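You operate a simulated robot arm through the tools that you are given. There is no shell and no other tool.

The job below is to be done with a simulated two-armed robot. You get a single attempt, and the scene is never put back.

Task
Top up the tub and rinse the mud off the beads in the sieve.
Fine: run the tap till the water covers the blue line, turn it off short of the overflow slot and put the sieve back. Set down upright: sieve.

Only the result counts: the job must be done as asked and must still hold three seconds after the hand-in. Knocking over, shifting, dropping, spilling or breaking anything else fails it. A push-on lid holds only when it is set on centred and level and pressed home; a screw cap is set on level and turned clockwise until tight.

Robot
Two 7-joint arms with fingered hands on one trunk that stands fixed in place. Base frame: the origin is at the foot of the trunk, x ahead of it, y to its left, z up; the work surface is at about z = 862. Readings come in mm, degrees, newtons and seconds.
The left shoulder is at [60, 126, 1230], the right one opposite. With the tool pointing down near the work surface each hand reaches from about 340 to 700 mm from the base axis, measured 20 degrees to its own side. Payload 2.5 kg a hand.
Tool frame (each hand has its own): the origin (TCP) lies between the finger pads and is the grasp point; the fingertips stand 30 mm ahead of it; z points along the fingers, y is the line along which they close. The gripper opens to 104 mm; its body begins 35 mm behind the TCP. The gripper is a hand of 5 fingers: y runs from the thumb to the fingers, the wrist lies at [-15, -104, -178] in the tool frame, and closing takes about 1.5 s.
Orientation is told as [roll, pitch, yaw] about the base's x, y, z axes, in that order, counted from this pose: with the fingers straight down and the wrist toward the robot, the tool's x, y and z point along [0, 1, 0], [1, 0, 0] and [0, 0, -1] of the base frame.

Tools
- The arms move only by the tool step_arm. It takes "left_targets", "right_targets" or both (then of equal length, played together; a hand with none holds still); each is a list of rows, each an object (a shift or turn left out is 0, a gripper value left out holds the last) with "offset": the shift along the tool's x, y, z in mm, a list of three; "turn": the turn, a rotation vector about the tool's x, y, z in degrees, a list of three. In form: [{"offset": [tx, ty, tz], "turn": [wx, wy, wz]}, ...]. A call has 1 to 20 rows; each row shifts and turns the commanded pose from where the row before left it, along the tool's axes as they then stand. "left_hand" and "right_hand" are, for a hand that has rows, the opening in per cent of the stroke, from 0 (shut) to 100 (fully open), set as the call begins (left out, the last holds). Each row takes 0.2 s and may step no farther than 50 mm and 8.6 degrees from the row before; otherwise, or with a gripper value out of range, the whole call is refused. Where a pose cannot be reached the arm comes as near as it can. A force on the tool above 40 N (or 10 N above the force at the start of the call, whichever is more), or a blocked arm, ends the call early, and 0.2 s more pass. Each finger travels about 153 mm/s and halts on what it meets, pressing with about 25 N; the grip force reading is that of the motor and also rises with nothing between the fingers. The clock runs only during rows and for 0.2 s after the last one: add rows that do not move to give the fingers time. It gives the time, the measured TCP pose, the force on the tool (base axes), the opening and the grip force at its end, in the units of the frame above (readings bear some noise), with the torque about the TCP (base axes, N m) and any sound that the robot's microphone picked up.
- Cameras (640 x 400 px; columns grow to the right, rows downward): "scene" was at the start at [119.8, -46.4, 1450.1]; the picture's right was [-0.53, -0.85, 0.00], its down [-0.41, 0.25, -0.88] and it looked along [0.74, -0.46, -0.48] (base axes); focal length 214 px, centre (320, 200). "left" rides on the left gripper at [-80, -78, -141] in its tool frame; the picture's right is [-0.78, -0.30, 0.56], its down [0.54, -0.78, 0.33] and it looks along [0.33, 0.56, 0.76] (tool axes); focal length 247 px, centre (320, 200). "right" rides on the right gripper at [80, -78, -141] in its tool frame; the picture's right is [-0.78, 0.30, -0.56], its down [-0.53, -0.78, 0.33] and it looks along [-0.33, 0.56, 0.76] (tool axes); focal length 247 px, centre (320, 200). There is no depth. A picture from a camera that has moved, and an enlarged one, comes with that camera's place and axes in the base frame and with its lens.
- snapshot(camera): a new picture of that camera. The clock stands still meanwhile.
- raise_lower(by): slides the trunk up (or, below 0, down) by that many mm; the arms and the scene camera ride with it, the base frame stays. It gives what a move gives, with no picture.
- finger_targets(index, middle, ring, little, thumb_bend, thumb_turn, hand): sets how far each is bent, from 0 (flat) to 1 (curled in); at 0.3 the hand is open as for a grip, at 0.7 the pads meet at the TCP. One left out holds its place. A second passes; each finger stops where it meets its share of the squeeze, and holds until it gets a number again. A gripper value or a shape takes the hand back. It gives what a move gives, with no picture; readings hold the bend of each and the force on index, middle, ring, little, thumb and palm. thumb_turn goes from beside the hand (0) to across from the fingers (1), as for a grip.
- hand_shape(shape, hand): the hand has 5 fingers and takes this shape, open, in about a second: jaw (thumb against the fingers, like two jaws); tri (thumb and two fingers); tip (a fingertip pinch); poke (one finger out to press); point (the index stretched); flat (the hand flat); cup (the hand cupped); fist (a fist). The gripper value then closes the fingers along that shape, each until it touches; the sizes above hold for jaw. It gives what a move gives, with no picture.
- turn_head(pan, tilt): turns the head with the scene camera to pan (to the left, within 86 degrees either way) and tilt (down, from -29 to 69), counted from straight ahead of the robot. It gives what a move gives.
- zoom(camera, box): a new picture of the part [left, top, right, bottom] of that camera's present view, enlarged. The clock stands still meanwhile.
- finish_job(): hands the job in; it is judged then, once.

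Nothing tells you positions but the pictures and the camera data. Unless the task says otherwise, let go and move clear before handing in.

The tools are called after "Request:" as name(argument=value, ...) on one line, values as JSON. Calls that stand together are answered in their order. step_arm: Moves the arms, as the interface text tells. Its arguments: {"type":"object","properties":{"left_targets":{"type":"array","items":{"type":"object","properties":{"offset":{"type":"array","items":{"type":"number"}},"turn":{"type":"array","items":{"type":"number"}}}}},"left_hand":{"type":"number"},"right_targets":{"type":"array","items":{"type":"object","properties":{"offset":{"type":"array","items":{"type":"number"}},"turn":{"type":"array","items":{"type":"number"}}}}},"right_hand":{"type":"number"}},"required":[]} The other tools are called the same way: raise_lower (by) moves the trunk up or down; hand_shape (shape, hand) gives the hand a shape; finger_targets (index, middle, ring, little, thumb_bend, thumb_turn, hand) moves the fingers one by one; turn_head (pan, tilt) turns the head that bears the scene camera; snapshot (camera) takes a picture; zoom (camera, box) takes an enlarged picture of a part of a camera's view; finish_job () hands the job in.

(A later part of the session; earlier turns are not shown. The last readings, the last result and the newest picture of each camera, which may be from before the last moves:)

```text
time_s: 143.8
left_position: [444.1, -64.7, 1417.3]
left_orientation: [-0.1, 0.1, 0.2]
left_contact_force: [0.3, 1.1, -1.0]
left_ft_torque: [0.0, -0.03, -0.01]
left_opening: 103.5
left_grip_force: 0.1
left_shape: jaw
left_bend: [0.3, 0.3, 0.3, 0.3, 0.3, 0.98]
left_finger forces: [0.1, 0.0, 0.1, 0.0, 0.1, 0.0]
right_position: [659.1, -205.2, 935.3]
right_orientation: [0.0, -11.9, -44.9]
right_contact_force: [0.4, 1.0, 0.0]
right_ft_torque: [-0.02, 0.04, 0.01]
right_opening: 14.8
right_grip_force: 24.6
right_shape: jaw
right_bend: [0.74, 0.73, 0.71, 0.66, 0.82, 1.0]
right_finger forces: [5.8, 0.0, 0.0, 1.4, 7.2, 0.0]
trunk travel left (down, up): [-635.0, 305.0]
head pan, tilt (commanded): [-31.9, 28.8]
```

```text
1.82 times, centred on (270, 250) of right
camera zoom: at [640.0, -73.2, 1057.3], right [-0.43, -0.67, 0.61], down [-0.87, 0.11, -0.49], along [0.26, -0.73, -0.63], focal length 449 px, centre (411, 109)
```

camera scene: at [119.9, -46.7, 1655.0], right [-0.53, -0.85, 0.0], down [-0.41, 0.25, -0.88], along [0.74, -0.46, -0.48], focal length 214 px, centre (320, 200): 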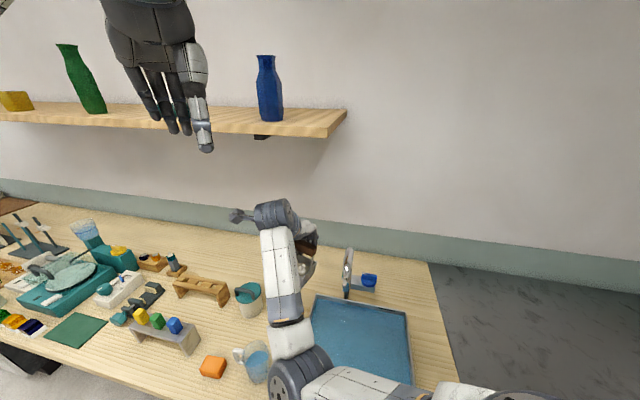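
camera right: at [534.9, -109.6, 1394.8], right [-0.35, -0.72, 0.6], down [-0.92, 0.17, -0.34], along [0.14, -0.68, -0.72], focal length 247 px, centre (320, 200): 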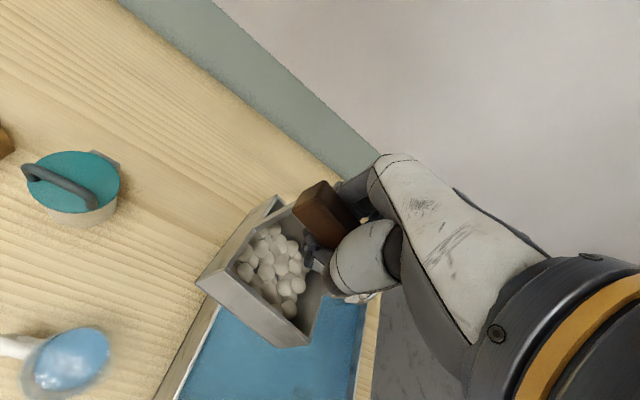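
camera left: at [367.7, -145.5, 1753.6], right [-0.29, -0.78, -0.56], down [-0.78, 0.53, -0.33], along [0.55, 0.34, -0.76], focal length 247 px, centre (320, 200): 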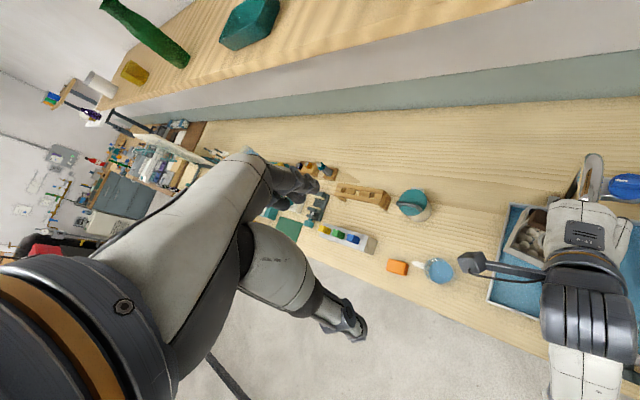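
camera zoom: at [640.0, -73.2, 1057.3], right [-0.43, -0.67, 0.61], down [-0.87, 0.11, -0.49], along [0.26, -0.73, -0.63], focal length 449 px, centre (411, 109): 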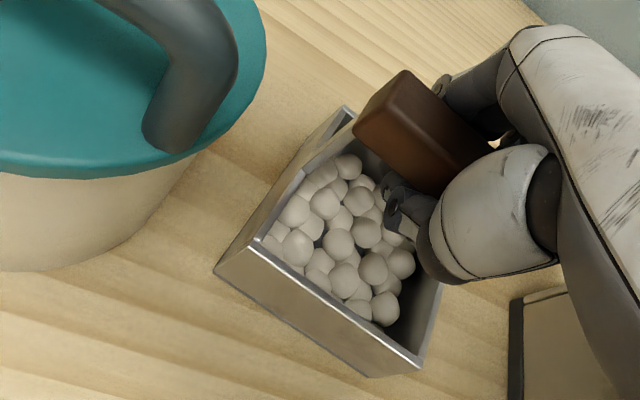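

The bench is now carrying the sieve (force is near zero). The thumb tip is inside the box near the wall, so I'll open only halfway and lift straight up out of the box.

Request:
step_arm(right_targets=[{}, {}, {}, {}, {}, {}], right_hand=48)

Request:
zoom(camera="right", box=[160, 140, 380, 360])

Request:
zoom(camera="left", box=[410, 150, 490, 220])

```text
time_s: 145.2
left_position: [443.5, -66.2, 1416.6]
left_orientation: [-0.1, 0.1, 0.2]
left_contact_force: [0.5, -0.6, 0.1]
left_ft_torque: [0.04, 0.01, 0.02]
left_opening: 103.8
left_grip_force: 0.1
left_shape: jaw
left_bend: [0.3, 0.3, 0.3, 0.3, 0.3, 0.98]
left_finger forces: [0.1, 0.0, 0.1, 0.0, 0.0, 0.0]
right_position: [658.1, -204.1, 934.2]
right_orientation: [0.1, -12.0, -45.0]
right_contact_force: [1.3, -0.6, -0.5]
right_ft_torque: [0.03, 0.04, -0.02]
right_opening: 49.1
right_grip_force: 0.0
right_shape: jaw
right_bend: [0.74, 0.45, 0.42, 0.41, 0.71, 1.0]
right_finger forces: [0.0, 0.0, 0.0, 0.0, 0.0, 0.0]
trunk travel left (down, up): [-635.0, 305.0]
head pan, tilt (commanded): [-31.9, 28.8]
```

```text
1.82 times, centred on (270, 250) of right
camera zoom: at [639.8, -73.4, 1056.8], right [-0.42, -0.67, 0.61], down [-0.87, 0.11, -0.49], along [0.26, -0.73, -0.63], focal length 449 px, centre (411, 109)
```

zoom: 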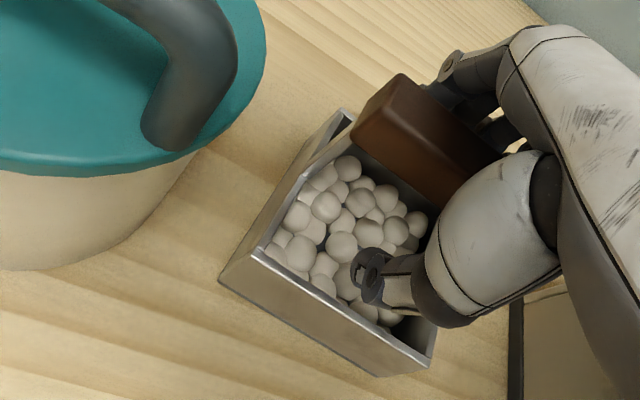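

```text
5.71 times, centred on (450, 185) of left
camera zoom: at [367.7, -144.8, 1558.6], right [-0.29, -0.78, -0.56], down [-0.78, 0.53, -0.33], along [0.55, 0.33, -0.76], focal length 1411 px, centre (-423, 286)
```

zoom: 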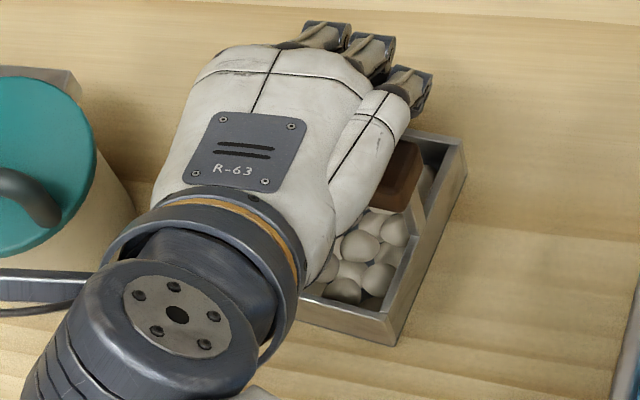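

Request:
step_arm(right_targets=[{}, {}, {}, {}], right_hand=55)

Request:
zoom(camera="right", box=[200, 120, 360, 320])

```text
time_s: 146.2
left_position: [443.2, -65.6, 1417.1]
left_orientation: [-0.1, 0.0, 0.2]
left_contact_force: [0.3, -0.1, 0.2]
left_ft_torque: [0.0, 0.01, -0.02]
left_opening: 103.6
left_grip_force: 0.2
left_shape: jaw
left_bend: [0.3, 0.3, 0.3, 0.3, 0.3, 0.98]
left_finger forces: [0.0, 0.0, 0.0, 0.0, 0.1, 0.0]
right_position: [658.1, -204.6, 933.4]
right_orientation: [0.1, -12.1, -45.1]
right_contact_force: [0.1, -0.3, -0.3]
right_ft_torque: [0.02, 0.0, -0.01]
right_opening: 56.8
right_grip_force: 0.0
right_shape: jaw
right_bend: [0.74, 0.43, 0.39, 0.42, 0.67, 1.0]
right_finger forces: [0.0, 0.0, 0.1, 0.0, 0.0, 0.1]
trunk travel left (down, up): [-635.0, 305.0]
head pan, tilt (commanded): [-31.9, 28.8]
```

```text
2.00 times, centred on (280, 220) of right
camera zoom: at [639.8, -73.4, 1056.8], right [-0.42, -0.67, 0.61], down [-0.87, 0.11, -0.49], along [0.26, -0.73, -0.63], focal length 494 px, centre (400, 160)
```

zoom: 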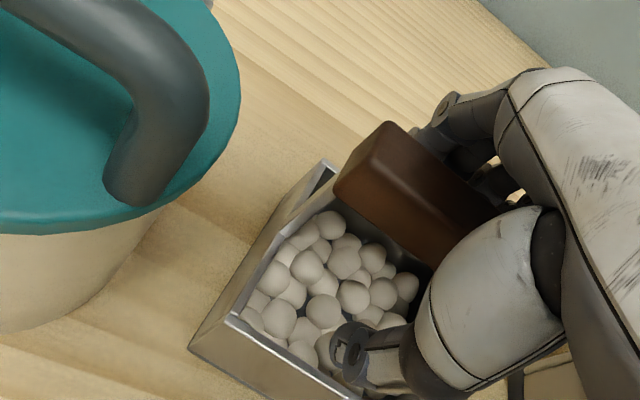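

Request:
finger_targets(hand="right", index=0.5)

Request:
zoom(camera="right", box=[200, 120, 360, 320])

Request:
zoom(camera="left", box=[410, 150, 490, 220])

```text
time_s: 147.2
left_position: [443.1, -66.1, 1417.7]
left_orientation: [-0.1, 0.1, 0.2]
left_contact_force: [-0.4, 0.5, 0.4]
left_ft_torque: [0.0, 0.03, 0.0]
left_opening: 103.7
left_grip_force: 0.0
left_shape: jaw
left_bend: [0.3, 0.3, 0.3, 0.3, 0.3, 0.98]
left_finger forces: [0.1, 0.0, 0.1, 0.1, 0.0, 0.0]
right_position: [656.8, -204.7, 933.7]
right_orientation: [0.1, -12.0, -45.1]
right_contact_force: [-0.6, 0.4, 0.1]
right_ft_torque: [-0.01, -0.02, -0.03]
right_opening: 54.5
right_grip_force: 0.1
right_shape: fingers
right_bend: [0.5, 0.43, 0.39, 0.42, 0.67, 1.0]
right_finger forces: [0.0, 0.0, 0.1, 0.0, 0.0, 0.0]
trunk travel left (down, up): [-635.0, 305.0]
head pan, tilt (commanded): [-31.9, 28.8]
```

```text
2.00 times, centred on (280, 220) of right
camera zoom: at [639.8, -73.4, 1056.8], right [-0.42, -0.67, 0.61], down [-0.87, 0.11, -0.49], along [0.26, -0.73, -0.63], focal length 494 px, centre (400, 160)
```

zoom: 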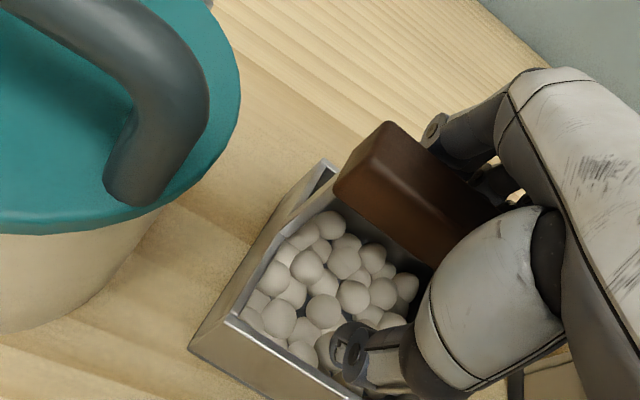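

```text
5.71 times, centred on (450, 185) of left
camera zoom: at [367.7, -144.8, 1558.6], right [-0.29, -0.78, -0.56], down [-0.78, 0.53, -0.33], along [0.55, 0.33, -0.76], focal length 1411 px, centre (-423, 286)
```

zoom: 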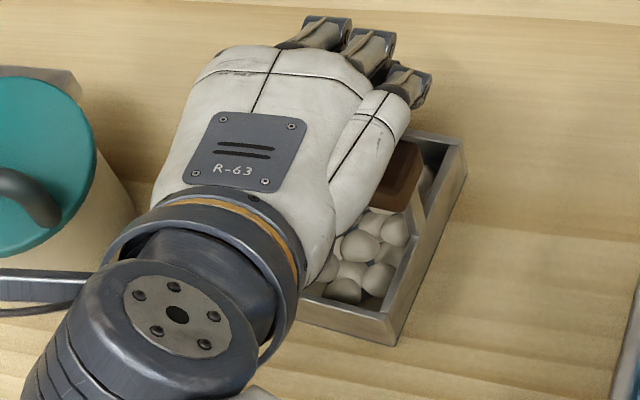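

All fingers are free of the bar now. I'll lift vertically in two stages, checking that the sieve stays put.

Request:
step_arm(right_targets=[{"offset": [0, 1.25, -5.9]}, {"offset": [0, 1.25, -5.9]}, {"offset": [0, 1.25, -5.9]}, {}])

Request:
zoom(camera="left", box=[410, 150, 490, 220])

Request:
zoom(camera="right", box=[180, 120, 360, 320])

```text
time_s: 148.2
left_position: [443.4, -65.8, 1417.7]
left_orientation: [-0.1, 0.1, 0.2]
left_contact_force: [0.3, 0.3, 0.2]
left_ft_torque: [0.02, 0.0, 0.01]
left_opening: 103.7
left_grip_force: 0.1
left_shape: jaw
left_bend: [0.3, 0.3, 0.3, 0.3, 0.3, 0.98]
left_finger forces: [0.1, 0.0, 0.0, 0.0, 0.0, 0.0]
right_position: [657.7, -203.0, 952.3]
right_orientation: [0.0, -12.0, -44.9]
right_contact_force: [0.3, 0.8, -1.0]
right_ft_torque: [0.01, 0.0, 0.02]
right_opening: 54.2
right_grip_force: 0.0
right_shape: fingers
right_bend: [0.5, 0.43, 0.39, 0.42, 0.67, 1.0]
right_finger forces: [0.1, 0.1, 0.1, 0.0, 0.1, 0.0]
trunk travel left (down, up): [-635.0, 305.0]
head pan, tilt (commanded): [-31.9, 28.8]
```

```text
5.71 times, centred on (450, 185) of left
camera zoom: at [367.7, -144.9, 1558.6], right [-0.29, -0.78, -0.56], down [-0.78, 0.53, -0.33], along [0.55, 0.33, -0.76], focal length 1411 px, centre (-423, 286)
```

zoom: 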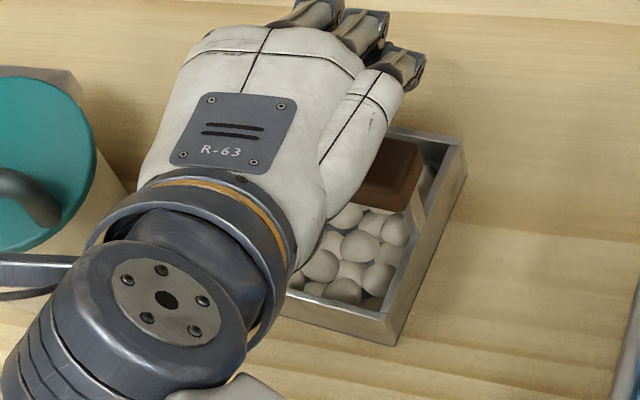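

```text
2.00 times, centred on (270, 220) of right
camera zoom: at [640.0, -72.8, 1074.8], right [-0.43, -0.67, 0.61], down [-0.87, 0.11, -0.49], along [0.26, -0.73, -0.63], focal length 494 px, centre (420, 160)
```

zoom: 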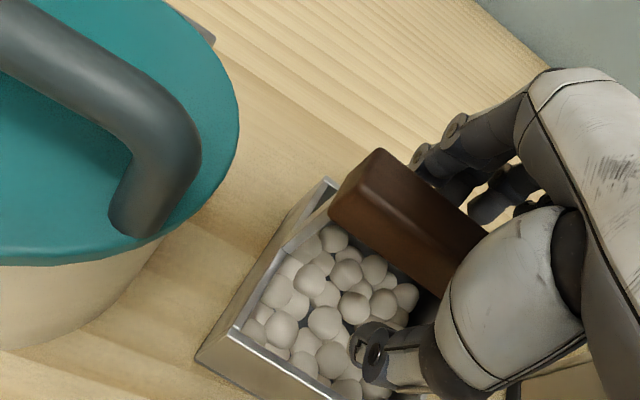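

The sieve stays flat on the bench. I'll rise clear, level the hand and reopen fully for a fresh grip.

Request:
step_arm(right_targets=[{"offset": [0, 1.87, -8.8]}, {"offset": [0, 1.87, -8.8]}, {"offset": [0, 1.87, -8.8]}, {"offset": [0, 1.87, -8.8]}, {"offset": [0, 1.87, -8.8]}, {"offset": [0, 1.87, -8.8]}, {"turn": [4, 0, 0]}, {"turn": [4, 0, 0]}, {"turn": [4, 0, 0]}, {}])

Request:
hand_shape(hand="right", shape="jaw")

Request:
snapshot(camera="right")

Request:
zoom(camera="right", box=[160, 140, 360, 340])

```text
time_s: 150.4
left_position: [443.4, -66.3, 1416.4]
left_orientation: [-0.1, 0.1, 0.2]
left_contact_force: [-0.3, -1.0, 0.4]
left_ft_torque: [0.02, 0.0, 0.0]
left_opening: 104.0
left_grip_force: 0.1
left_shape: jaw
left_bend: [0.3, 0.3, 0.3, 0.3, 0.3, 0.98]
left_finger forces: [0.1, 0.0, 0.0, 0.0, 0.0, 0.0]
right_position: [658.2, -202.7, 1007.7]
right_orientation: [0.0, 0.1, -44.9]
right_contact_force: [0.0, 0.2, 0.0]
right_ft_torque: [-0.01, 0.0, 0.0]
right_opening: 54.2
right_grip_force: 0.1
right_shape: fingers
right_bend: [0.5, 0.43, 0.39, 0.42, 0.67, 1.0]
right_finger forces: [0.0, 0.1, 0.0, 0.0, 0.1, 0.0]
trunk travel left (down, up): [-635.0, 305.0]
head pan, tilt (commanded): [-31.9, 28.8]
```

```text
time_s: 151.3
left_position: [442.9, -65.8, 1416.9]
left_orientation: [-0.1, 0.1, 0.2]
left_contact_force: [0.3, 0.7, -0.6]
left_ft_torque: [-0.01, 0.01, -0.02]
left_opening: 103.6
left_grip_force: 0.0
left_shape: jaw
left_bend: [0.3, 0.3, 0.3, 0.3, 0.3, 0.98]
left_finger forces: [0.0, 0.1, 0.0, 0.0, 0.1, 0.0]
right_position: [657.9, -203.6, 1007.9]
right_orientation: [0.0, 0.0, -44.9]
right_contact_force: [0.2, 0.1, -0.3]
right_ft_torque: [0.03, -0.01, -0.01]
right_opening: 104.2
right_grip_force: 0.0
right_shape: jaw
right_bend: [0.3, 0.3, 0.3, 0.3, 0.3, 0.98]
right_finger forces: [0.0, 0.1, 0.0, 0.1, 0.0, 0.0]
trunk travel left (down, up): [-635.0, 305.0]
head pan, tilt (commanded): [-31.9, 28.8]
```

```text
taken
camera right: at [659.7, -92.2, 1148.9], right [-0.34, -0.76, 0.56], down [-0.93, 0.17, -0.33], along [0.16, -0.63, -0.76], focal length 247 px, centre (320, 200)
```

right: 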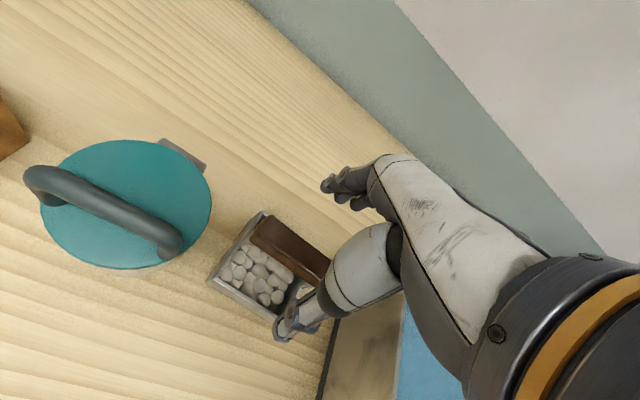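

```text
2.00 times, centred on (260, 240) of right
camera zoom: at [659.7, -92.2, 1148.9], right [-0.34, -0.76, 0.56], down [-0.93, 0.17, -0.33], along [0.16, -0.63, -0.76], focal length 494 px, centre (440, 120)
```

zoom: 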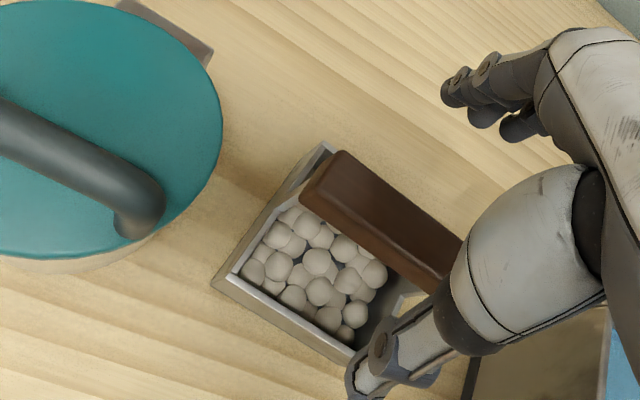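

The sieve is upright and intact, very near its original spot. I'll regrip with the bar a bit deeper in the hand.

Request:
step_arm(right_targets=[{"offset": [0, 3, 12]}, {"offset": [0, 0, 12]}, {"offset": [0, 0, 12]}, {"offset": [0, 0, 12]}, {"offset": [0, 0, 12]}, {}])

Request:
zoom(camera="right", box=[160, 140, 360, 340])

```text
time_s: 152.8
left_position: [443.9, -65.9, 1416.2]
left_orientation: [-0.1, 0.1, 0.2]
left_contact_force: [-0.3, -0.3, 0.4]
left_ft_torque: [-0.01, 0.0, 0.0]
left_opening: 103.5
left_grip_force: 0.1
left_shape: jaw
left_bend: [0.3, 0.3, 0.3, 0.3, 0.3, 0.98]
left_finger forces: [0.1, 0.2, 0.1, 0.0, 0.1, 0.0]
right_position: [657.9, -205.5, 946.8]
right_orientation: [-0.1, -0.1, -44.9]
right_contact_force: [0.5, 0.4, 0.3]
right_ft_torque: [-0.03, -0.01, 0.0]
right_opening: 103.9
right_grip_force: 0.1
right_shape: jaw
right_bend: [0.3, 0.3, 0.3, 0.3, 0.3, 0.98]
right_finger forces: [0.1, 0.0, 0.0, 0.0, 0.0, 0.0]
trunk travel left (down, up): [-635.0, 305.0]
head pan, tilt (commanded): [-31.9, 28.8]
```

```text
2.00 times, centred on (260, 240) of right
camera zoom: at [660.7, -94.2, 1088.4], right [-0.34, -0.76, 0.56], down [-0.93, 0.17, -0.33], along [0.16, -0.63, -0.76], focal length 494 px, centre (440, 120)
```

zoom: 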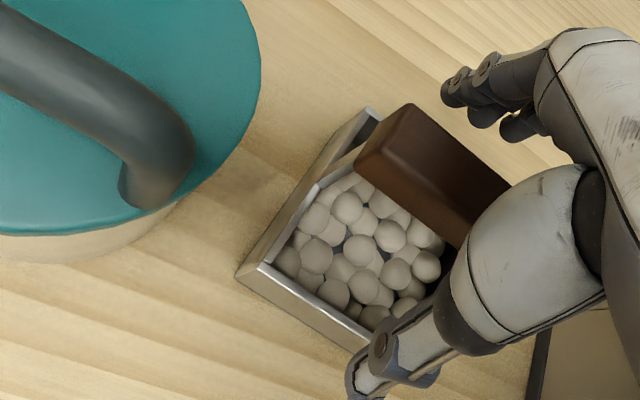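

Request:
step_arm(right_targets=[{}, {}, {}, {}, {}, {}, {}, {}, {}, {}], right_hand=0)

Request:
zoom(camera="right", box=[160, 140, 360, 340])

Request:
zoom(camera="left", box=[410, 150, 490, 220])

```text
time_s: 154.9
left_position: [443.9, -66.0, 1415.7]
left_orientation: [-0.1, 0.2, 0.1]
left_contact_force: [-0.2, -0.3, -0.1]
left_ft_torque: [0.02, -0.02, 0.03]
left_opening: 103.6
left_grip_force: 0.1
left_shape: jaw
left_bend: [0.3, 0.3, 0.3, 0.3, 0.3, 0.98]
left_finger forces: [0.1, 0.1, 0.1, 0.0, 0.0, 0.1]
right_position: [659.4, -206.3, 947.7]
right_orientation: [-0.1, 0.0, -45.0]
right_contact_force: [-0.5, -0.3, -2.3]
right_ft_torque: [-0.03, -0.02, -0.01]
right_opening: 14.3
right_grip_force: 25.0
right_shape: jaw
right_bend: [0.74, 0.71, 0.7, 0.67, 0.78, 1.0]
right_finger forces: [11.5, 3.5, 1.8, 1.3, 17.7, 0.0]
trunk travel left (down, up): [-635.0, 305.0]
head pan, tilt (commanded): [-31.9, 28.8]
```

```text
2.00 times, centred on (260, 240) of right
camera zoom: at [660.9, -94.3, 1088.4], right [-0.34, -0.76, 0.56], down [-0.93, 0.17, -0.33], along [0.16, -0.63, -0.76], focal length 494 px, centre (440, 120)
```

zoom: 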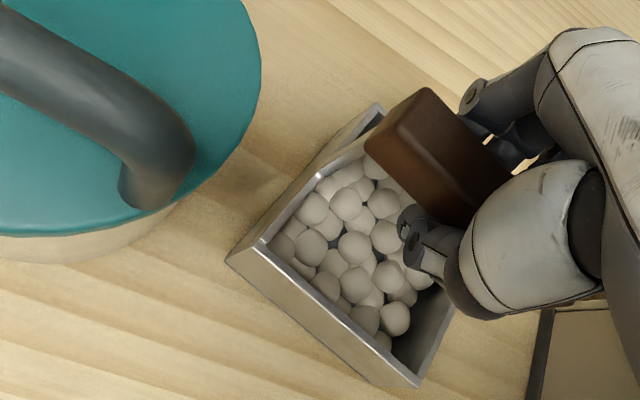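

```text
5.71 times, centred on (450, 185) of left
camera zoom: at [368.0, -144.9, 1558.5], right [-0.29, -0.78, -0.56], down [-0.78, 0.53, -0.33], along [0.55, 0.33, -0.76], focal length 1411 px, centre (-423, 286)
```

zoom: 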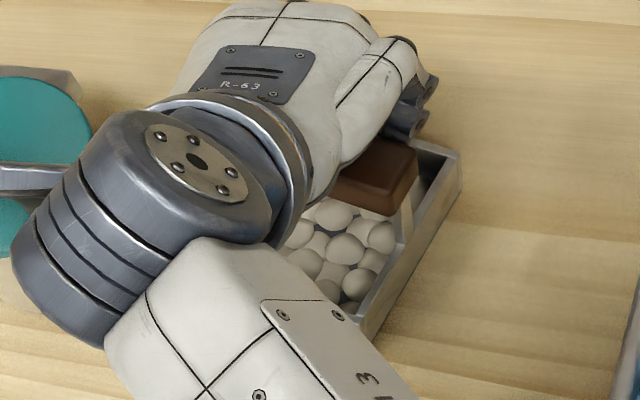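

Good grip. I'll lift with the trunk by 190 mm, then retrace the exact path I used before: straight back to (433, −169), where yaw could turn freely.

Request:
raise_lower(by=190)

Request:
step_arm(right_targets=[{"offset": [-1, -20, -30]}, {"offset": [-11, -14, 0]}, {"offset": [-17, -21, 0]}, {"offset": [-17, -21, 0]}, {"offset": [-17, -21, 0]}, {}])

Request:
snapshot(camera="scene")

Request:
zoom(camera="right", box=[160, 140, 360, 340])

```text
time_s: 157.0
left_position: [444.6, -65.2, 1606.8]
left_orientation: [0.1, 0.1, 0.1]
left_contact_force: [-0.1, 0.5, -0.2]
left_ft_torque: [0.02, 0.0, -0.01]
left_opening: 103.6
left_grip_force: 0.0
left_shape: jaw
left_bend: [0.3, 0.3, 0.3, 0.3, 0.3, 0.98]
left_finger forces: [0.1, 0.0, 0.0, 0.0, 0.0, 0.0]
right_position: [658.4, -205.2, 1136.4]
right_orientation: [-0.1, 0.1, -45.0]
right_contact_force: [-0.2, 0.3, -2.4]
right_ft_torque: [-0.01, 0.0, -0.03]
right_opening: 14.1
right_grip_force: 25.3
right_shape: jaw
right_bend: [0.74, 0.71, 0.7, 0.67, 0.78, 1.0]
right_finger forces: [11.7, 3.7, 2.2, 1.1, 17.1, 0.0]
trunk travel left (down, up): [-825.0, 115.0]
head pan, tilt (commanded): [-31.9, 28.8]
```

```text
time_s: 158.4
left_position: [443.2, -65.9, 1606.0]
left_orientation: [-0.1, 0.2, 0.2]
left_contact_force: [0.0, 0.2, 0.4]
left_ft_torque: [0.01, -0.02, 0.04]
left_opening: 103.9
left_grip_force: 0.0
left_shape: jaw
left_bend: [0.3, 0.3, 0.3, 0.3, 0.3, 0.98]
left_finger forces: [0.0, 0.0, 0.1, 0.1, 0.0, 0.1]
right_position: [545.8, -183.3, 1166.0]
right_orientation: [0.0, 0.2, -45.0]
right_contact_force: [0.2, 0.7, -2.6]
right_ft_torque: [0.0, 0.01, 0.02]
right_opening: 14.6
right_grip_force: 25.1
right_shape: jaw
right_bend: [0.74, 0.71, 0.7, 0.67, 0.79, 1.0]
right_finger forces: [12.0, 3.5, 2.3, 1.2, 16.8, 0.0]
trunk travel left (down, up): [-825.0, 115.0]
head pan, tilt (commanded): [-31.9, 28.8]
```

```text
taken
camera scene: at [120.5, -46.5, 1650.0], right [-0.53, -0.85, 0.0], down [-0.41, 0.25, -0.88], along [0.74, -0.46, -0.48], focal length 214 px, centre (320, 200)
```

scene: 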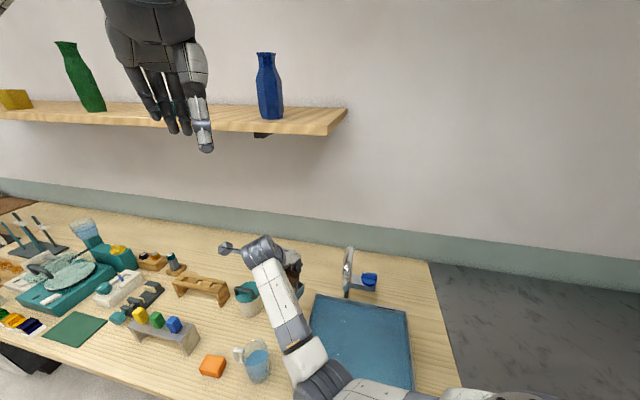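

```text
2.00 times, centred on (260, 240) of right
camera zoom: at [548.2, -72.0, 1307.5], right [-0.34, -0.76, 0.56], down [-0.93, 0.17, -0.33], along [0.16, -0.63, -0.76], focal length 494 px, centre (440, 120)
```

zoom: 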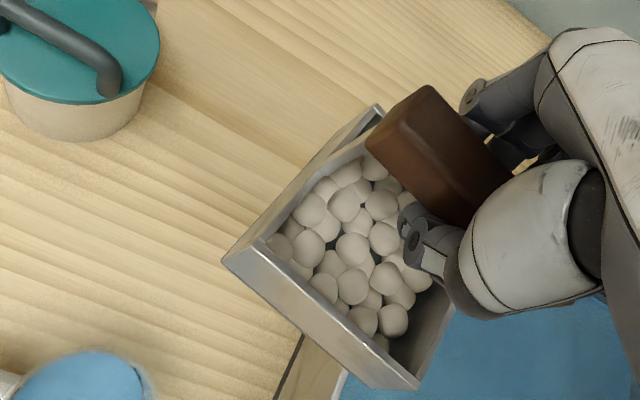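

Still perfectly level. I'll start turning the yaw back toward 0 here in steps, checking that nothing blocks.

Request:
step_arm(right_targets=[{"turn": [0, 0, -5]}, {"turn": [0, 0, -5]}, {"turn": [0, 0, -5]}, {"turn": [0, 0, -5]}, {}])

Request:
snapshot(camera="scene")

```text
time_s: 159.6
left_position: [443.7, -67.1, 1606.4]
left_orientation: [-0.1, 0.0, 0.2]
left_contact_force: [0.1, -0.9, -0.8]
left_ft_torque: [-0.04, -0.02, -0.02]
left_opening: 103.8
left_grip_force: 0.0
left_shape: jaw
left_bend: [0.3, 0.3, 0.3, 0.3, 0.3, 0.98]
left_finger forces: [0.1, 0.1, 0.0, 0.0, 0.0, 0.0]
right_position: [545.2, -182.6, 1166.1]
right_orientation: [-0.1, -0.1, -24.8]
right_contact_force: [-0.9, 0.4, -2.7]
right_ft_torque: [0.01, 0.02, -0.02]
right_opening: 14.5
right_grip_force: 25.0
right_shape: jaw
right_bend: [0.74, 0.71, 0.7, 0.67, 0.79, 1.0]
right_finger forces: [12.1, 3.4, 2.2, 1.3, 16.6, 0.0]
trunk travel left (down, up): [-825.0, 115.0]
head pan, tilt (commanded): [-31.9, 28.8]
```

```text
taken
camera scene: at [120.1, -46.4, 1650.0], right [-0.53, -0.85, 0.0], down [-0.41, 0.25, -0.88], along [0.74, -0.46, -0.48], focal length 214 px, centre (320, 200)
```

scene: 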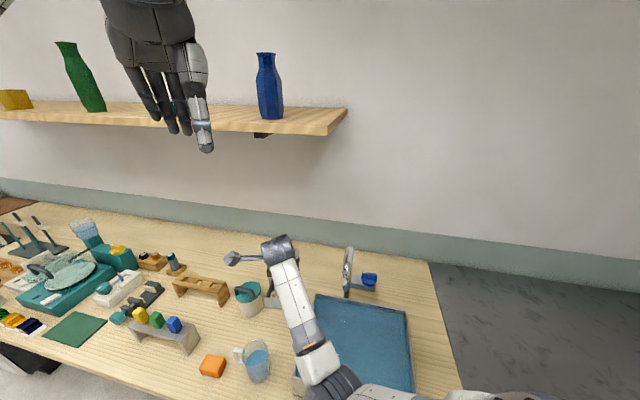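

Request:
step_arm(right_targets=[{"turn": [0, 0, -5]}, {"turn": [0, 0, -5]}, {"turn": [0, 0, -5]}, {"turn": [0, 0, -5]}, {"turn": [0, 0, -5]}, {}])

Request:
snapshot(camera="scene")

Request:
snapshot(camera="right")

```text
time_s: 161.0
left_position: [444.2, -65.3, 1607.7]
left_orientation: [-0.1, 0.1, 0.2]
left_contact_force: [-0.1, -0.4, 0.4]
left_ft_torque: [0.01, 0.01, 0.05]
left_opening: 103.8
left_grip_force: 0.0
left_shape: jaw
left_bend: [0.3, 0.3, 0.3, 0.3, 0.3, 0.98]
left_finger forces: [0.0, 0.0, 0.0, 0.0, 0.0, 0.1]
right_position: [545.9, -181.1, 1167.7]
right_orientation: [-0.1, 0.1, 0.2]
right_contact_force: [-0.9, 0.1, -2.6]
right_ft_torque: [0.0, 0.02, 0.03]
right_opening: 14.8
right_grip_force: 24.5
right_shape: jaw
right_bend: [0.74, 0.71, 0.7, 0.67, 0.79, 1.0]
right_finger forces: [12.2, 3.3, 2.2, 1.2, 16.5, 0.0]
trunk travel left (down, up): [-825.0, 115.0]
head pan, tilt (commanded): [-31.9, 28.8]
```

```text
taken
camera scene: at [120.1, -46.4, 1650.0], right [-0.53, -0.85, 0.0], down [-0.41, 0.25, -0.88], along [0.74, -0.46, -0.48], focal length 214 px, centre (320, 200)
```

scene: 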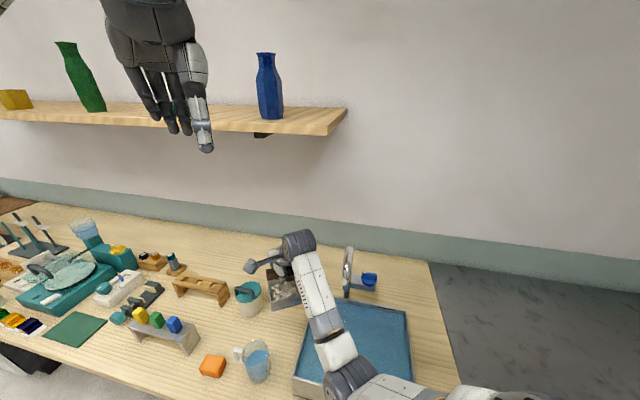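

```text
taken
camera right: at [468.4, -101.8, 1308.9], right [0.3, -0.78, 0.56], down [-0.78, -0.54, -0.33], along [0.56, -0.33, -0.76], focal length 247 px, centre (320, 200)
```

right: 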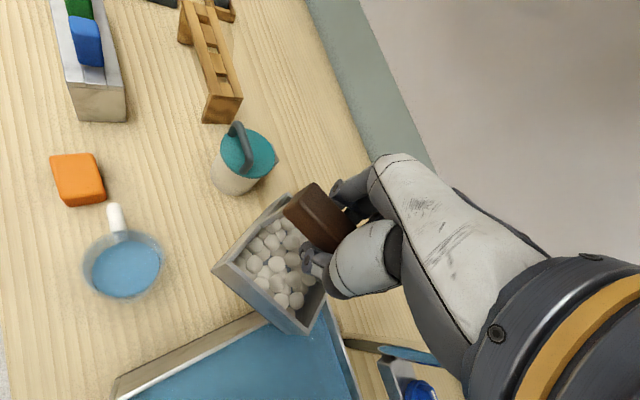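

Yaw 0 is reached with no block. Now I'll move slowly to the dip spot at about (385, −237), over the left-front part of the tub.

Request:
step_arm(right_targets=[{"offset": [-3, -9, 0]}, {"offset": [-6, -17, 0]}, {"offset": [-6, -17, 0]}, {"offset": [-6, -17, 0]}, {"offset": [-6, -17, 0]}, {}])

Request:
snapshot(camera="scene")

Request:
snapshot(camera="right")

```text
time_s: 162.4
left_position: [443.8, -65.2, 1605.8]
left_orientation: [-0.1, 0.1, 0.2]
left_contact_force: [-0.4, -0.2, -0.3]
left_ft_torque: [-0.02, 0.0, 0.01]
left_opening: 103.8
left_grip_force: 0.1
left_shape: jaw
left_bend: [0.3, 0.3, 0.3, 0.3, 0.3, 0.98]
left_finger forces: [0.0, 0.0, 0.1, 0.0, 0.2, 0.0]
right_position: [466.8, -210.3, 1169.3]
right_orientation: [0.0, 0.1, 0.0]
right_contact_force: [-0.6, 0.3, -2.7]
right_ft_torque: [0.03, 0.0, 0.02]
right_opening: 14.8
right_grip_force: 24.7
right_shape: jaw
right_bend: [0.74, 0.71, 0.7, 0.67, 0.79, 1.0]
right_finger forces: [12.4, 3.3, 2.2, 1.2, 16.3, 0.1]
trunk travel left (down, up): [-825.0, 115.0]
head pan, tilt (commanded): [-31.9, 28.8]
```

```text
taken
camera scene: at [120.4, -46.4, 1650.0], right [-0.53, -0.85, 0.0], down [-0.41, 0.25, -0.88], along [0.74, -0.46, -0.48], focal length 214 px, centre (320, 200)
```

scene: 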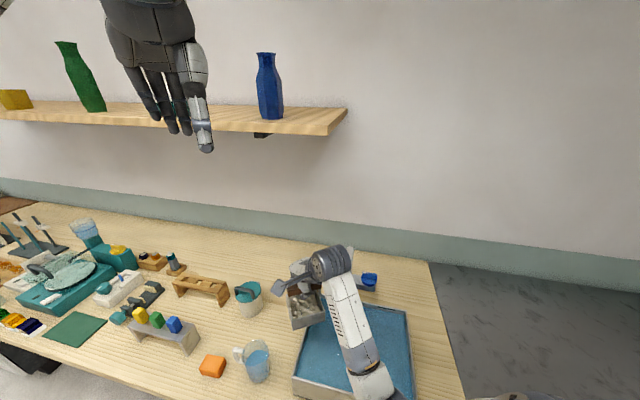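

```text
taken
camera right: at [389.5, -129.9, 1310.1], right [0.3, -0.78, 0.56], down [-0.78, -0.54, -0.33], along [0.55, -0.33, -0.76], focal length 247 px, centre (320, 200)
```

right: 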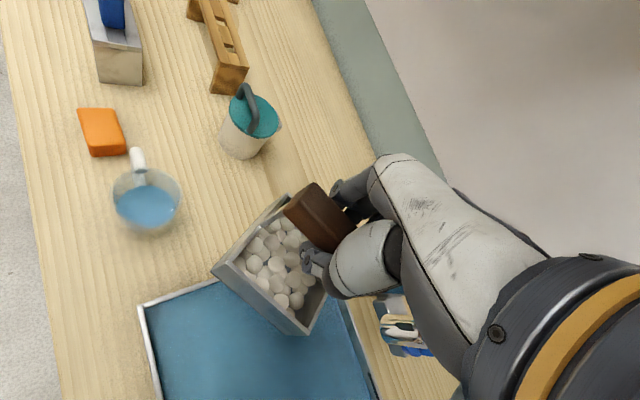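

Smooth and level. I'll continue to the dip spot while lowering to just above the tub rim.

Request:
step_arm(right_targets=[{"offset": [-6, -17, 15]}, {"offset": [-6, -17, 15]}, {"offset": [-6, -17, 15]}, {"offset": [-6, -17, 15]}, {"offset": [-3, -14, 15]}, {}])

Request:
snapshot(camera="scene")

Request:
snapshot(camera="right")

Request:
snapshot(camera="left")

```text
time_s: 163.8
left_position: [444.1, -66.2, 1606.7]
left_orientation: [-0.1, 0.2, 0.2]
left_contact_force: [0.5, -0.4, 0.2]
left_ft_torque: [-0.03, 0.02, -0.02]
left_opening: 103.9
left_grip_force: 0.0
left_shape: jaw
left_bend: [0.3, 0.3, 0.3, 0.3, 0.3, 0.98]
left_finger forces: [0.1, 0.0, 0.0, 0.0, 0.0, 0.0]
right_position: [389.2, -235.9, 1092.9]
right_orientation: [0.1, 0.1, 0.1]
right_contact_force: [1.0, -0.1, -3.4]
right_ft_torque: [0.03, -0.02, -0.01]
right_opening: 15.0
right_grip_force: 24.8
right_shape: jaw
right_bend: [0.74, 0.71, 0.7, 0.67, 0.79, 1.0]
right_finger forces: [12.4, 3.2, 2.1, 1.3, 16.2, 0.1]
trunk travel left (down, up): [-825.0, 115.0]
head pan, tilt (commanded): [-31.9, 28.8]
```

```text
taken
camera scene: at [120.3, -46.5, 1650.0], right [-0.53, -0.85, 0.0], down [-0.41, 0.25, -0.88], along [0.74, -0.46, -0.48], focal length 214 px, centre (320, 200)
```

scene: 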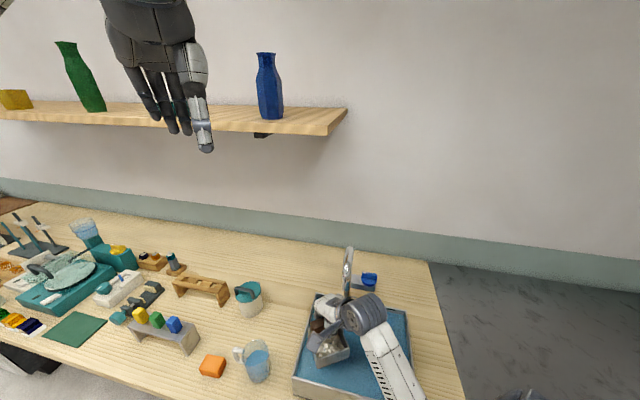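

```text
taken
camera right: at [310.9, -156.0, 1234.1], right [0.3, -0.78, 0.56], down [-0.78, -0.54, -0.33], along [0.56, -0.33, -0.76], focal length 247 px, centre (320, 200)
```

right: 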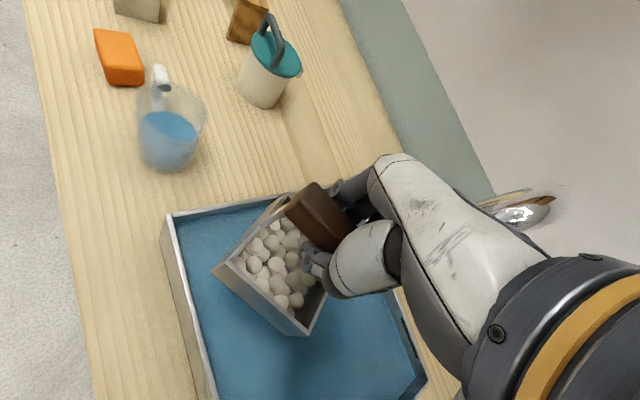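

```text
taken
camera left: at [368.2, -144.9, 1748.5], right [-0.29, -0.78, -0.56], down [-0.78, 0.53, -0.33], along [0.55, 0.33, -0.76], focal length 247 px, centre (320, 200)
```

left: 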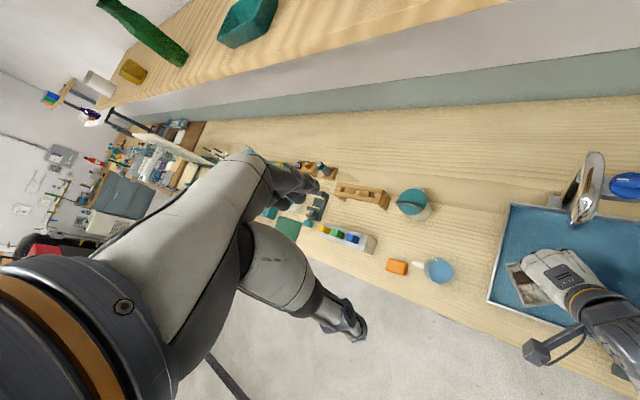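

The sieve is level over the water with the elbow safely out to the right. I'll lower it gradually toward the water.

Request:
step_arm(right_targets=[{"offset": [0, 0, 10]}, {"offset": [0, 0, 10]}, {"offset": [0, 0, 10]}, {"offset": [0, 0, 10]}, {"offset": [0, 0, 8]}, {}])

Request:
step_arm(right_targets=[{"offset": [0, 0, 5]}, {"offset": [0, 0, 5]}, {"offset": [0, 0, 5]}, {"offset": [0, 0, 5]}, {"offset": [0, 0, 5]}, {}])

Request:
zoom(camera="scene", box=[280, 260, 440, 400])

Request:
zoom(camera="right", box=[150, 150, 380, 400])

```text
time_s: 165.2
left_position: [444.4, -65.8, 1606.8]
left_orientation: [0.0, 0.1, 0.2]
left_contact_force: [0.2, 0.2, -0.3]
left_ft_torque: [0.01, 0.02, -0.04]
left_opening: 103.8
left_grip_force: 0.0
left_shape: jaw
left_bend: [0.3, 0.3, 0.3, 0.3, 0.3, 0.98]
left_finger forces: [0.0, 0.0, 0.0, 0.1, 0.0, 0.0]
right_position: [387.8, -236.1, 1043.9]
right_orientation: [0.0, 0.1, 0.0]
right_contact_force: [0.1, 0.1, -2.6]
right_ft_torque: [0.03, -0.02, 0.0]
right_opening: 14.7
right_grip_force: 25.3
right_shape: jaw
right_bend: [0.74, 0.71, 0.7, 0.67, 0.79, 1.0]
right_finger forces: [12.5, 3.2, 2.2, 1.3, 16.1, 0.1]
trunk travel left (down, up): [-825.0, 115.0]
head pan, tilt (commanded): [-31.9, 28.8]
```

```text
time_s: 166.6
left_position: [442.6, -65.6, 1607.8]
left_orientation: [0.0, 0.2, 0.3]
left_contact_force: [-1.0, 0.0, 0.0]
left_ft_torque: [-0.01, 0.0, -0.02]
left_opening: 103.8
left_grip_force: 0.0
left_shape: jaw
left_bend: [0.3, 0.3, 0.3, 0.3, 0.3, 0.98]
left_finger forces: [0.1, 0.0, 0.0, 0.0, 0.1, 0.0]
right_position: [385.5, -235.3, 1019.4]
right_orientation: [0.0, 0.1, 0.0]
right_contact_force: [-0.2, 0.5, -2.7]
right_ft_torque: [0.01, 0.05, 0.0]
right_opening: 14.8
right_grip_force: 24.8
right_shape: jaw
right_bend: [0.74, 0.71, 0.7, 0.67, 0.79, 1.0]
right_finger forces: [12.5, 3.1, 2.0, 1.3, 16.0, 0.0]
trunk travel left (down, up): [-825.0, 115.0]
head pan, tilt (commanded): [-31.9, 28.8]
```

```text
2.86 times, centred on (360, 330) of scene
camera zoom: at [120.0, -46.5, 1650.0], right [-0.53, -0.85, 0.0], down [-0.41, 0.25, -0.88], along [0.74, -0.46, -0.48], focal length 613 px, centre (206, -171)
```

zoom: 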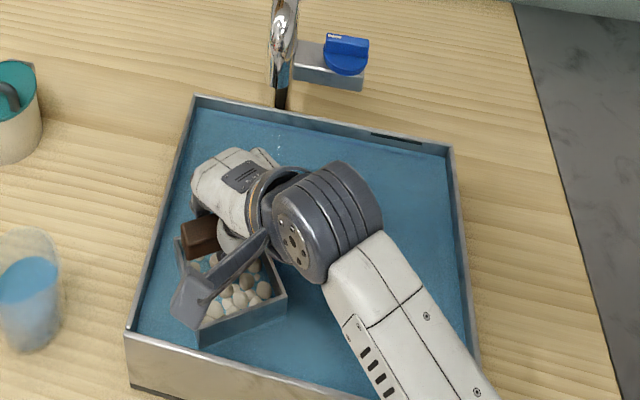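

```text
1.60 times, centred on (265, 275) of right
camera zoom: at [308.8, -156.1, 1160.5], right [0.3, -0.78, 0.56], down [-0.78, -0.54, -0.33], along [0.56, -0.33, -0.76], focal length 395 px, centre (408, 80)
```

zoom: 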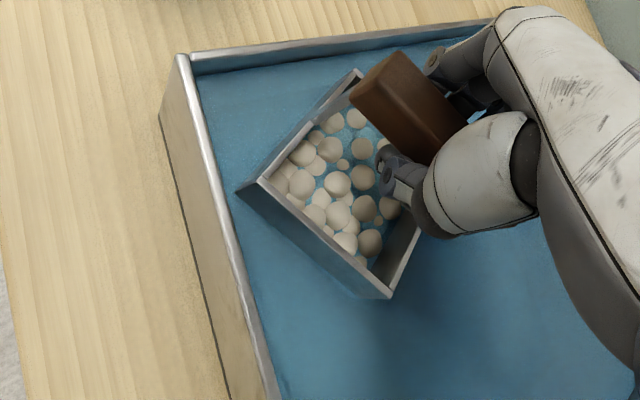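

The sieve bottom is just entering the water. Before going deeper I'll turn the head to check the elbow's clearance over the tub rim.

Request:
turn_head(pan=-45, tilt=55)

Request:
snapshot(camera="scene")

```text
time_s: 167.5
left_position: [443.6, -65.5, 1606.7]
left_orientation: [0.1, 0.0, 0.2]
left_contact_force: [0.5, 0.1, 0.0]
left_ft_torque: [0.04, 0.01, 0.0]
left_opening: 104.1
left_grip_force: 0.0
left_shape: jaw
left_bend: [0.3, 0.3, 0.3, 0.3, 0.3, 0.98]
left_finger forces: [0.1, 0.1, 0.1, 0.0, 0.1, 0.0]
right_position: [385.7, -236.4, 1018.7]
right_orientation: [0.1, 0.1, -0.1]
right_contact_force: [-0.4, 0.0, -3.1]
right_ft_torque: [0.01, 0.0, 0.03]
right_opening: 14.9
right_grip_force: 25.4
right_shape: jaw
right_bend: [0.74, 0.71, 0.7, 0.67, 0.79, 1.0]
right_finger forces: [12.4, 3.1, 2.0, 1.4, 16.0, 0.0]
trunk travel left (down, up): [-825.0, 115.0]
head pan, tilt (commanded): [-45.0, 55.0]
```

```text
taken
camera scene: at [93.9, -49.5, 1612.2], right [-0.71, -0.71, 0.0], down [-0.58, 0.58, -0.57], along [0.41, -0.41, -0.82], focal length 214 px, centre (320, 200)
```

scene: 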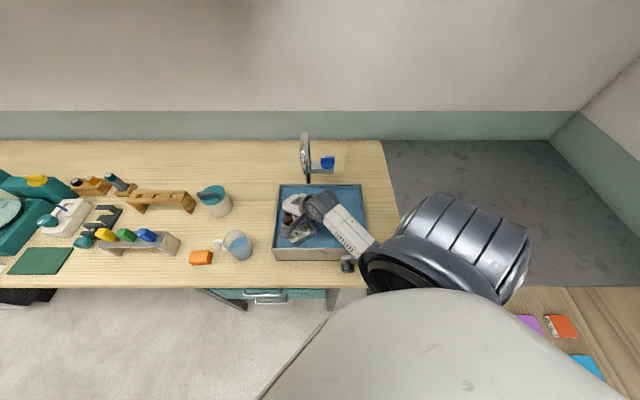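

The elbow is well clear, to the right of and above the tub. I'll keep lowering gently until the beads are fully under water.

Request:
step_arm(right_targets=[{"offset": [0, 0, 3]}, {"offset": [0, 0, 3]}, {"offset": [0, 0, 3]}, {"offset": [0, 0, 3]}, {"offset": [0, 0, 3]}, {"offset": [0, 0, 3]}, {"offset": [0, 0, 3]}, {"offset": [0, 0, 3]}, {"offset": [0, 0, 3]}, {"offset": [0, 0, 3]}, {}])

Request:
zoom(camera="right", box=[150, 150, 380, 400])

Request:
zoom(camera="scene", box=[250, 120, 400, 280])

```text
time_s: 169.9
left_position: [444.6, -64.7, 1605.6]
left_orientation: [-0.1, 0.0, 0.2]
left_contact_force: [-0.1, 0.6, 0.0]
left_ft_torque: [0.0, 0.02, 0.0]
left_opening: 103.8
left_grip_force: 0.1
left_shape: jaw
left_bend: [0.3, 0.3, 0.3, 0.3, 0.3, 0.98]
left_finger forces: [0.1, 0.0, 0.0, 0.1, 0.0, 0.0]
right_position: [386.2, -236.8, 989.9]
right_orientation: [-0.1, 0.1, 0.0]
right_contact_force: [0.1, -0.6, -2.4]
right_ft_torque: [0.01, 0.02, 0.03]
right_opening: 15.0
right_grip_force: 25.0
right_shape: jaw
right_bend: [0.74, 0.71, 0.7, 0.67, 0.79, 1.0]
right_finger forces: [12.5, 3.1, 2.0, 1.4, 16.0, 0.0]
trunk travel left (down, up): [-825.0, 115.0]
head pan, tilt (commanded): [-45.0, 55.0]
```

```text
1.60 times, centred on (265, 275) of right
camera zoom: at [308.4, -156.0, 1130.9], right [0.3, -0.78, 0.56], down [-0.78, -0.54, -0.33], along [0.55, -0.33, -0.76], focal length 395 px, centre (408, 80)
```

zoom: 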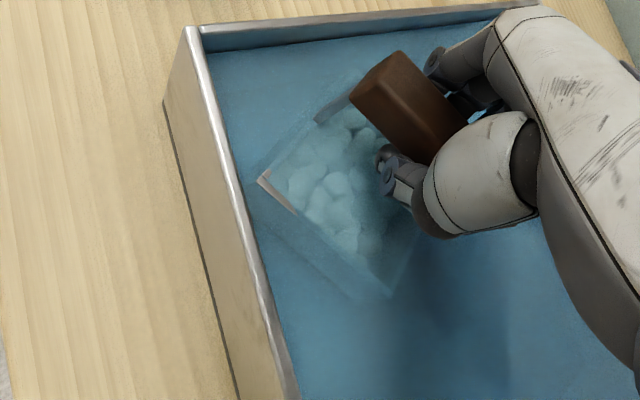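

```text
2.50 times, centred on (325, 200) of scene
camera zoom: at [93.8, -49.5, 1612.1], right [-0.71, -0.71, 0.0], down [-0.58, 0.58, -0.57], along [0.41, -0.41, -0.82], focal length 536 px, centre (308, 200)
```

zoom: 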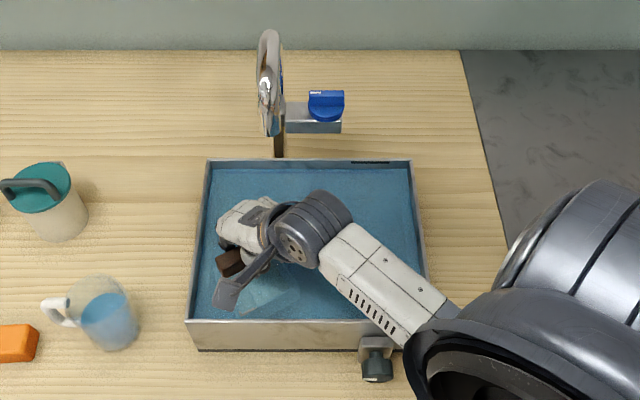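

The beads are nearly submerged; only one rim corner is still at the surface. I'll go 14 mm deeper, then swish gently.

Request:
step_arm(right_targets=[{"offset": [0, 0, 3]}, {"offset": [0, 0, 3]}, {"offset": [0, 0, 3]}, {"offset": [0, 0, 3]}, {"offset": [0, 0, 2]}, {}, {}])

Request:
zoom(camera="right", box=[150, 150, 380, 400])

Request:
zoom(camera="scene", box=[290, 160, 390, 230])

```text
time_s: 171.5
left_position: [442.9, -65.6, 1607.8]
left_orientation: [0.0, 0.1, 0.3]
left_contact_force: [-0.7, 0.7, 0.3]
left_ft_torque: [-0.03, -0.04, 0.0]
left_opening: 103.5
left_grip_force: 0.1
left_shape: jaw
left_bend: [0.3, 0.3, 0.3, 0.3, 0.3, 0.98]
left_finger forces: [0.0, 0.1, 0.0, 0.1, 0.0, 0.1]
right_position: [386.2, -236.6, 974.2]
right_orientation: [0.0, 0.1, 0.0]
right_contact_force: [-0.3, 1.0, -3.0]
right_ft_torque: [0.02, 0.02, 0.0]
right_opening: 14.6
right_grip_force: 25.0
right_shape: jaw
right_bend: [0.74, 0.71, 0.7, 0.67, 0.79, 1.0]
right_finger forces: [12.5, 3.2, 2.1, 1.5, 15.9, 0.0]
trunk travel left (down, up): [-825.0, 115.0]
head pan, tilt (commanded): [-45.0, 55.0]
```

```text
1.60 times, centred on (265, 275) of right
camera zoom: at [309.5, -156.1, 1116.3], right [0.3, -0.78, 0.56], down [-0.78, -0.54, -0.33], along [0.56, -0.33, -0.76], focal length 395 px, centre (408, 80)
```

zoom: 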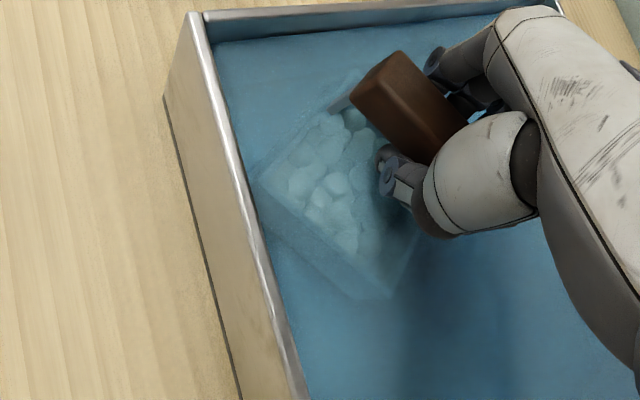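

```text
5.71 times, centred on (340, 195) of scene
camera zoom: at [93.8, -49.5, 1612.1], right [-0.71, -0.71, 0.0], down [-0.58, 0.58, -0.57], along [0.41, -0.41, -0.82], focal length 1226 px, centre (206, 229)
```

zoom: 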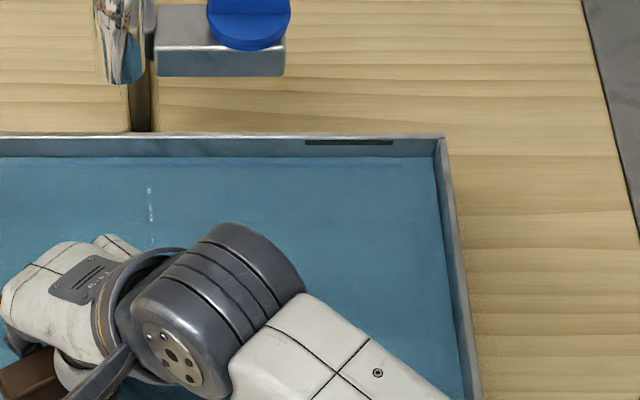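

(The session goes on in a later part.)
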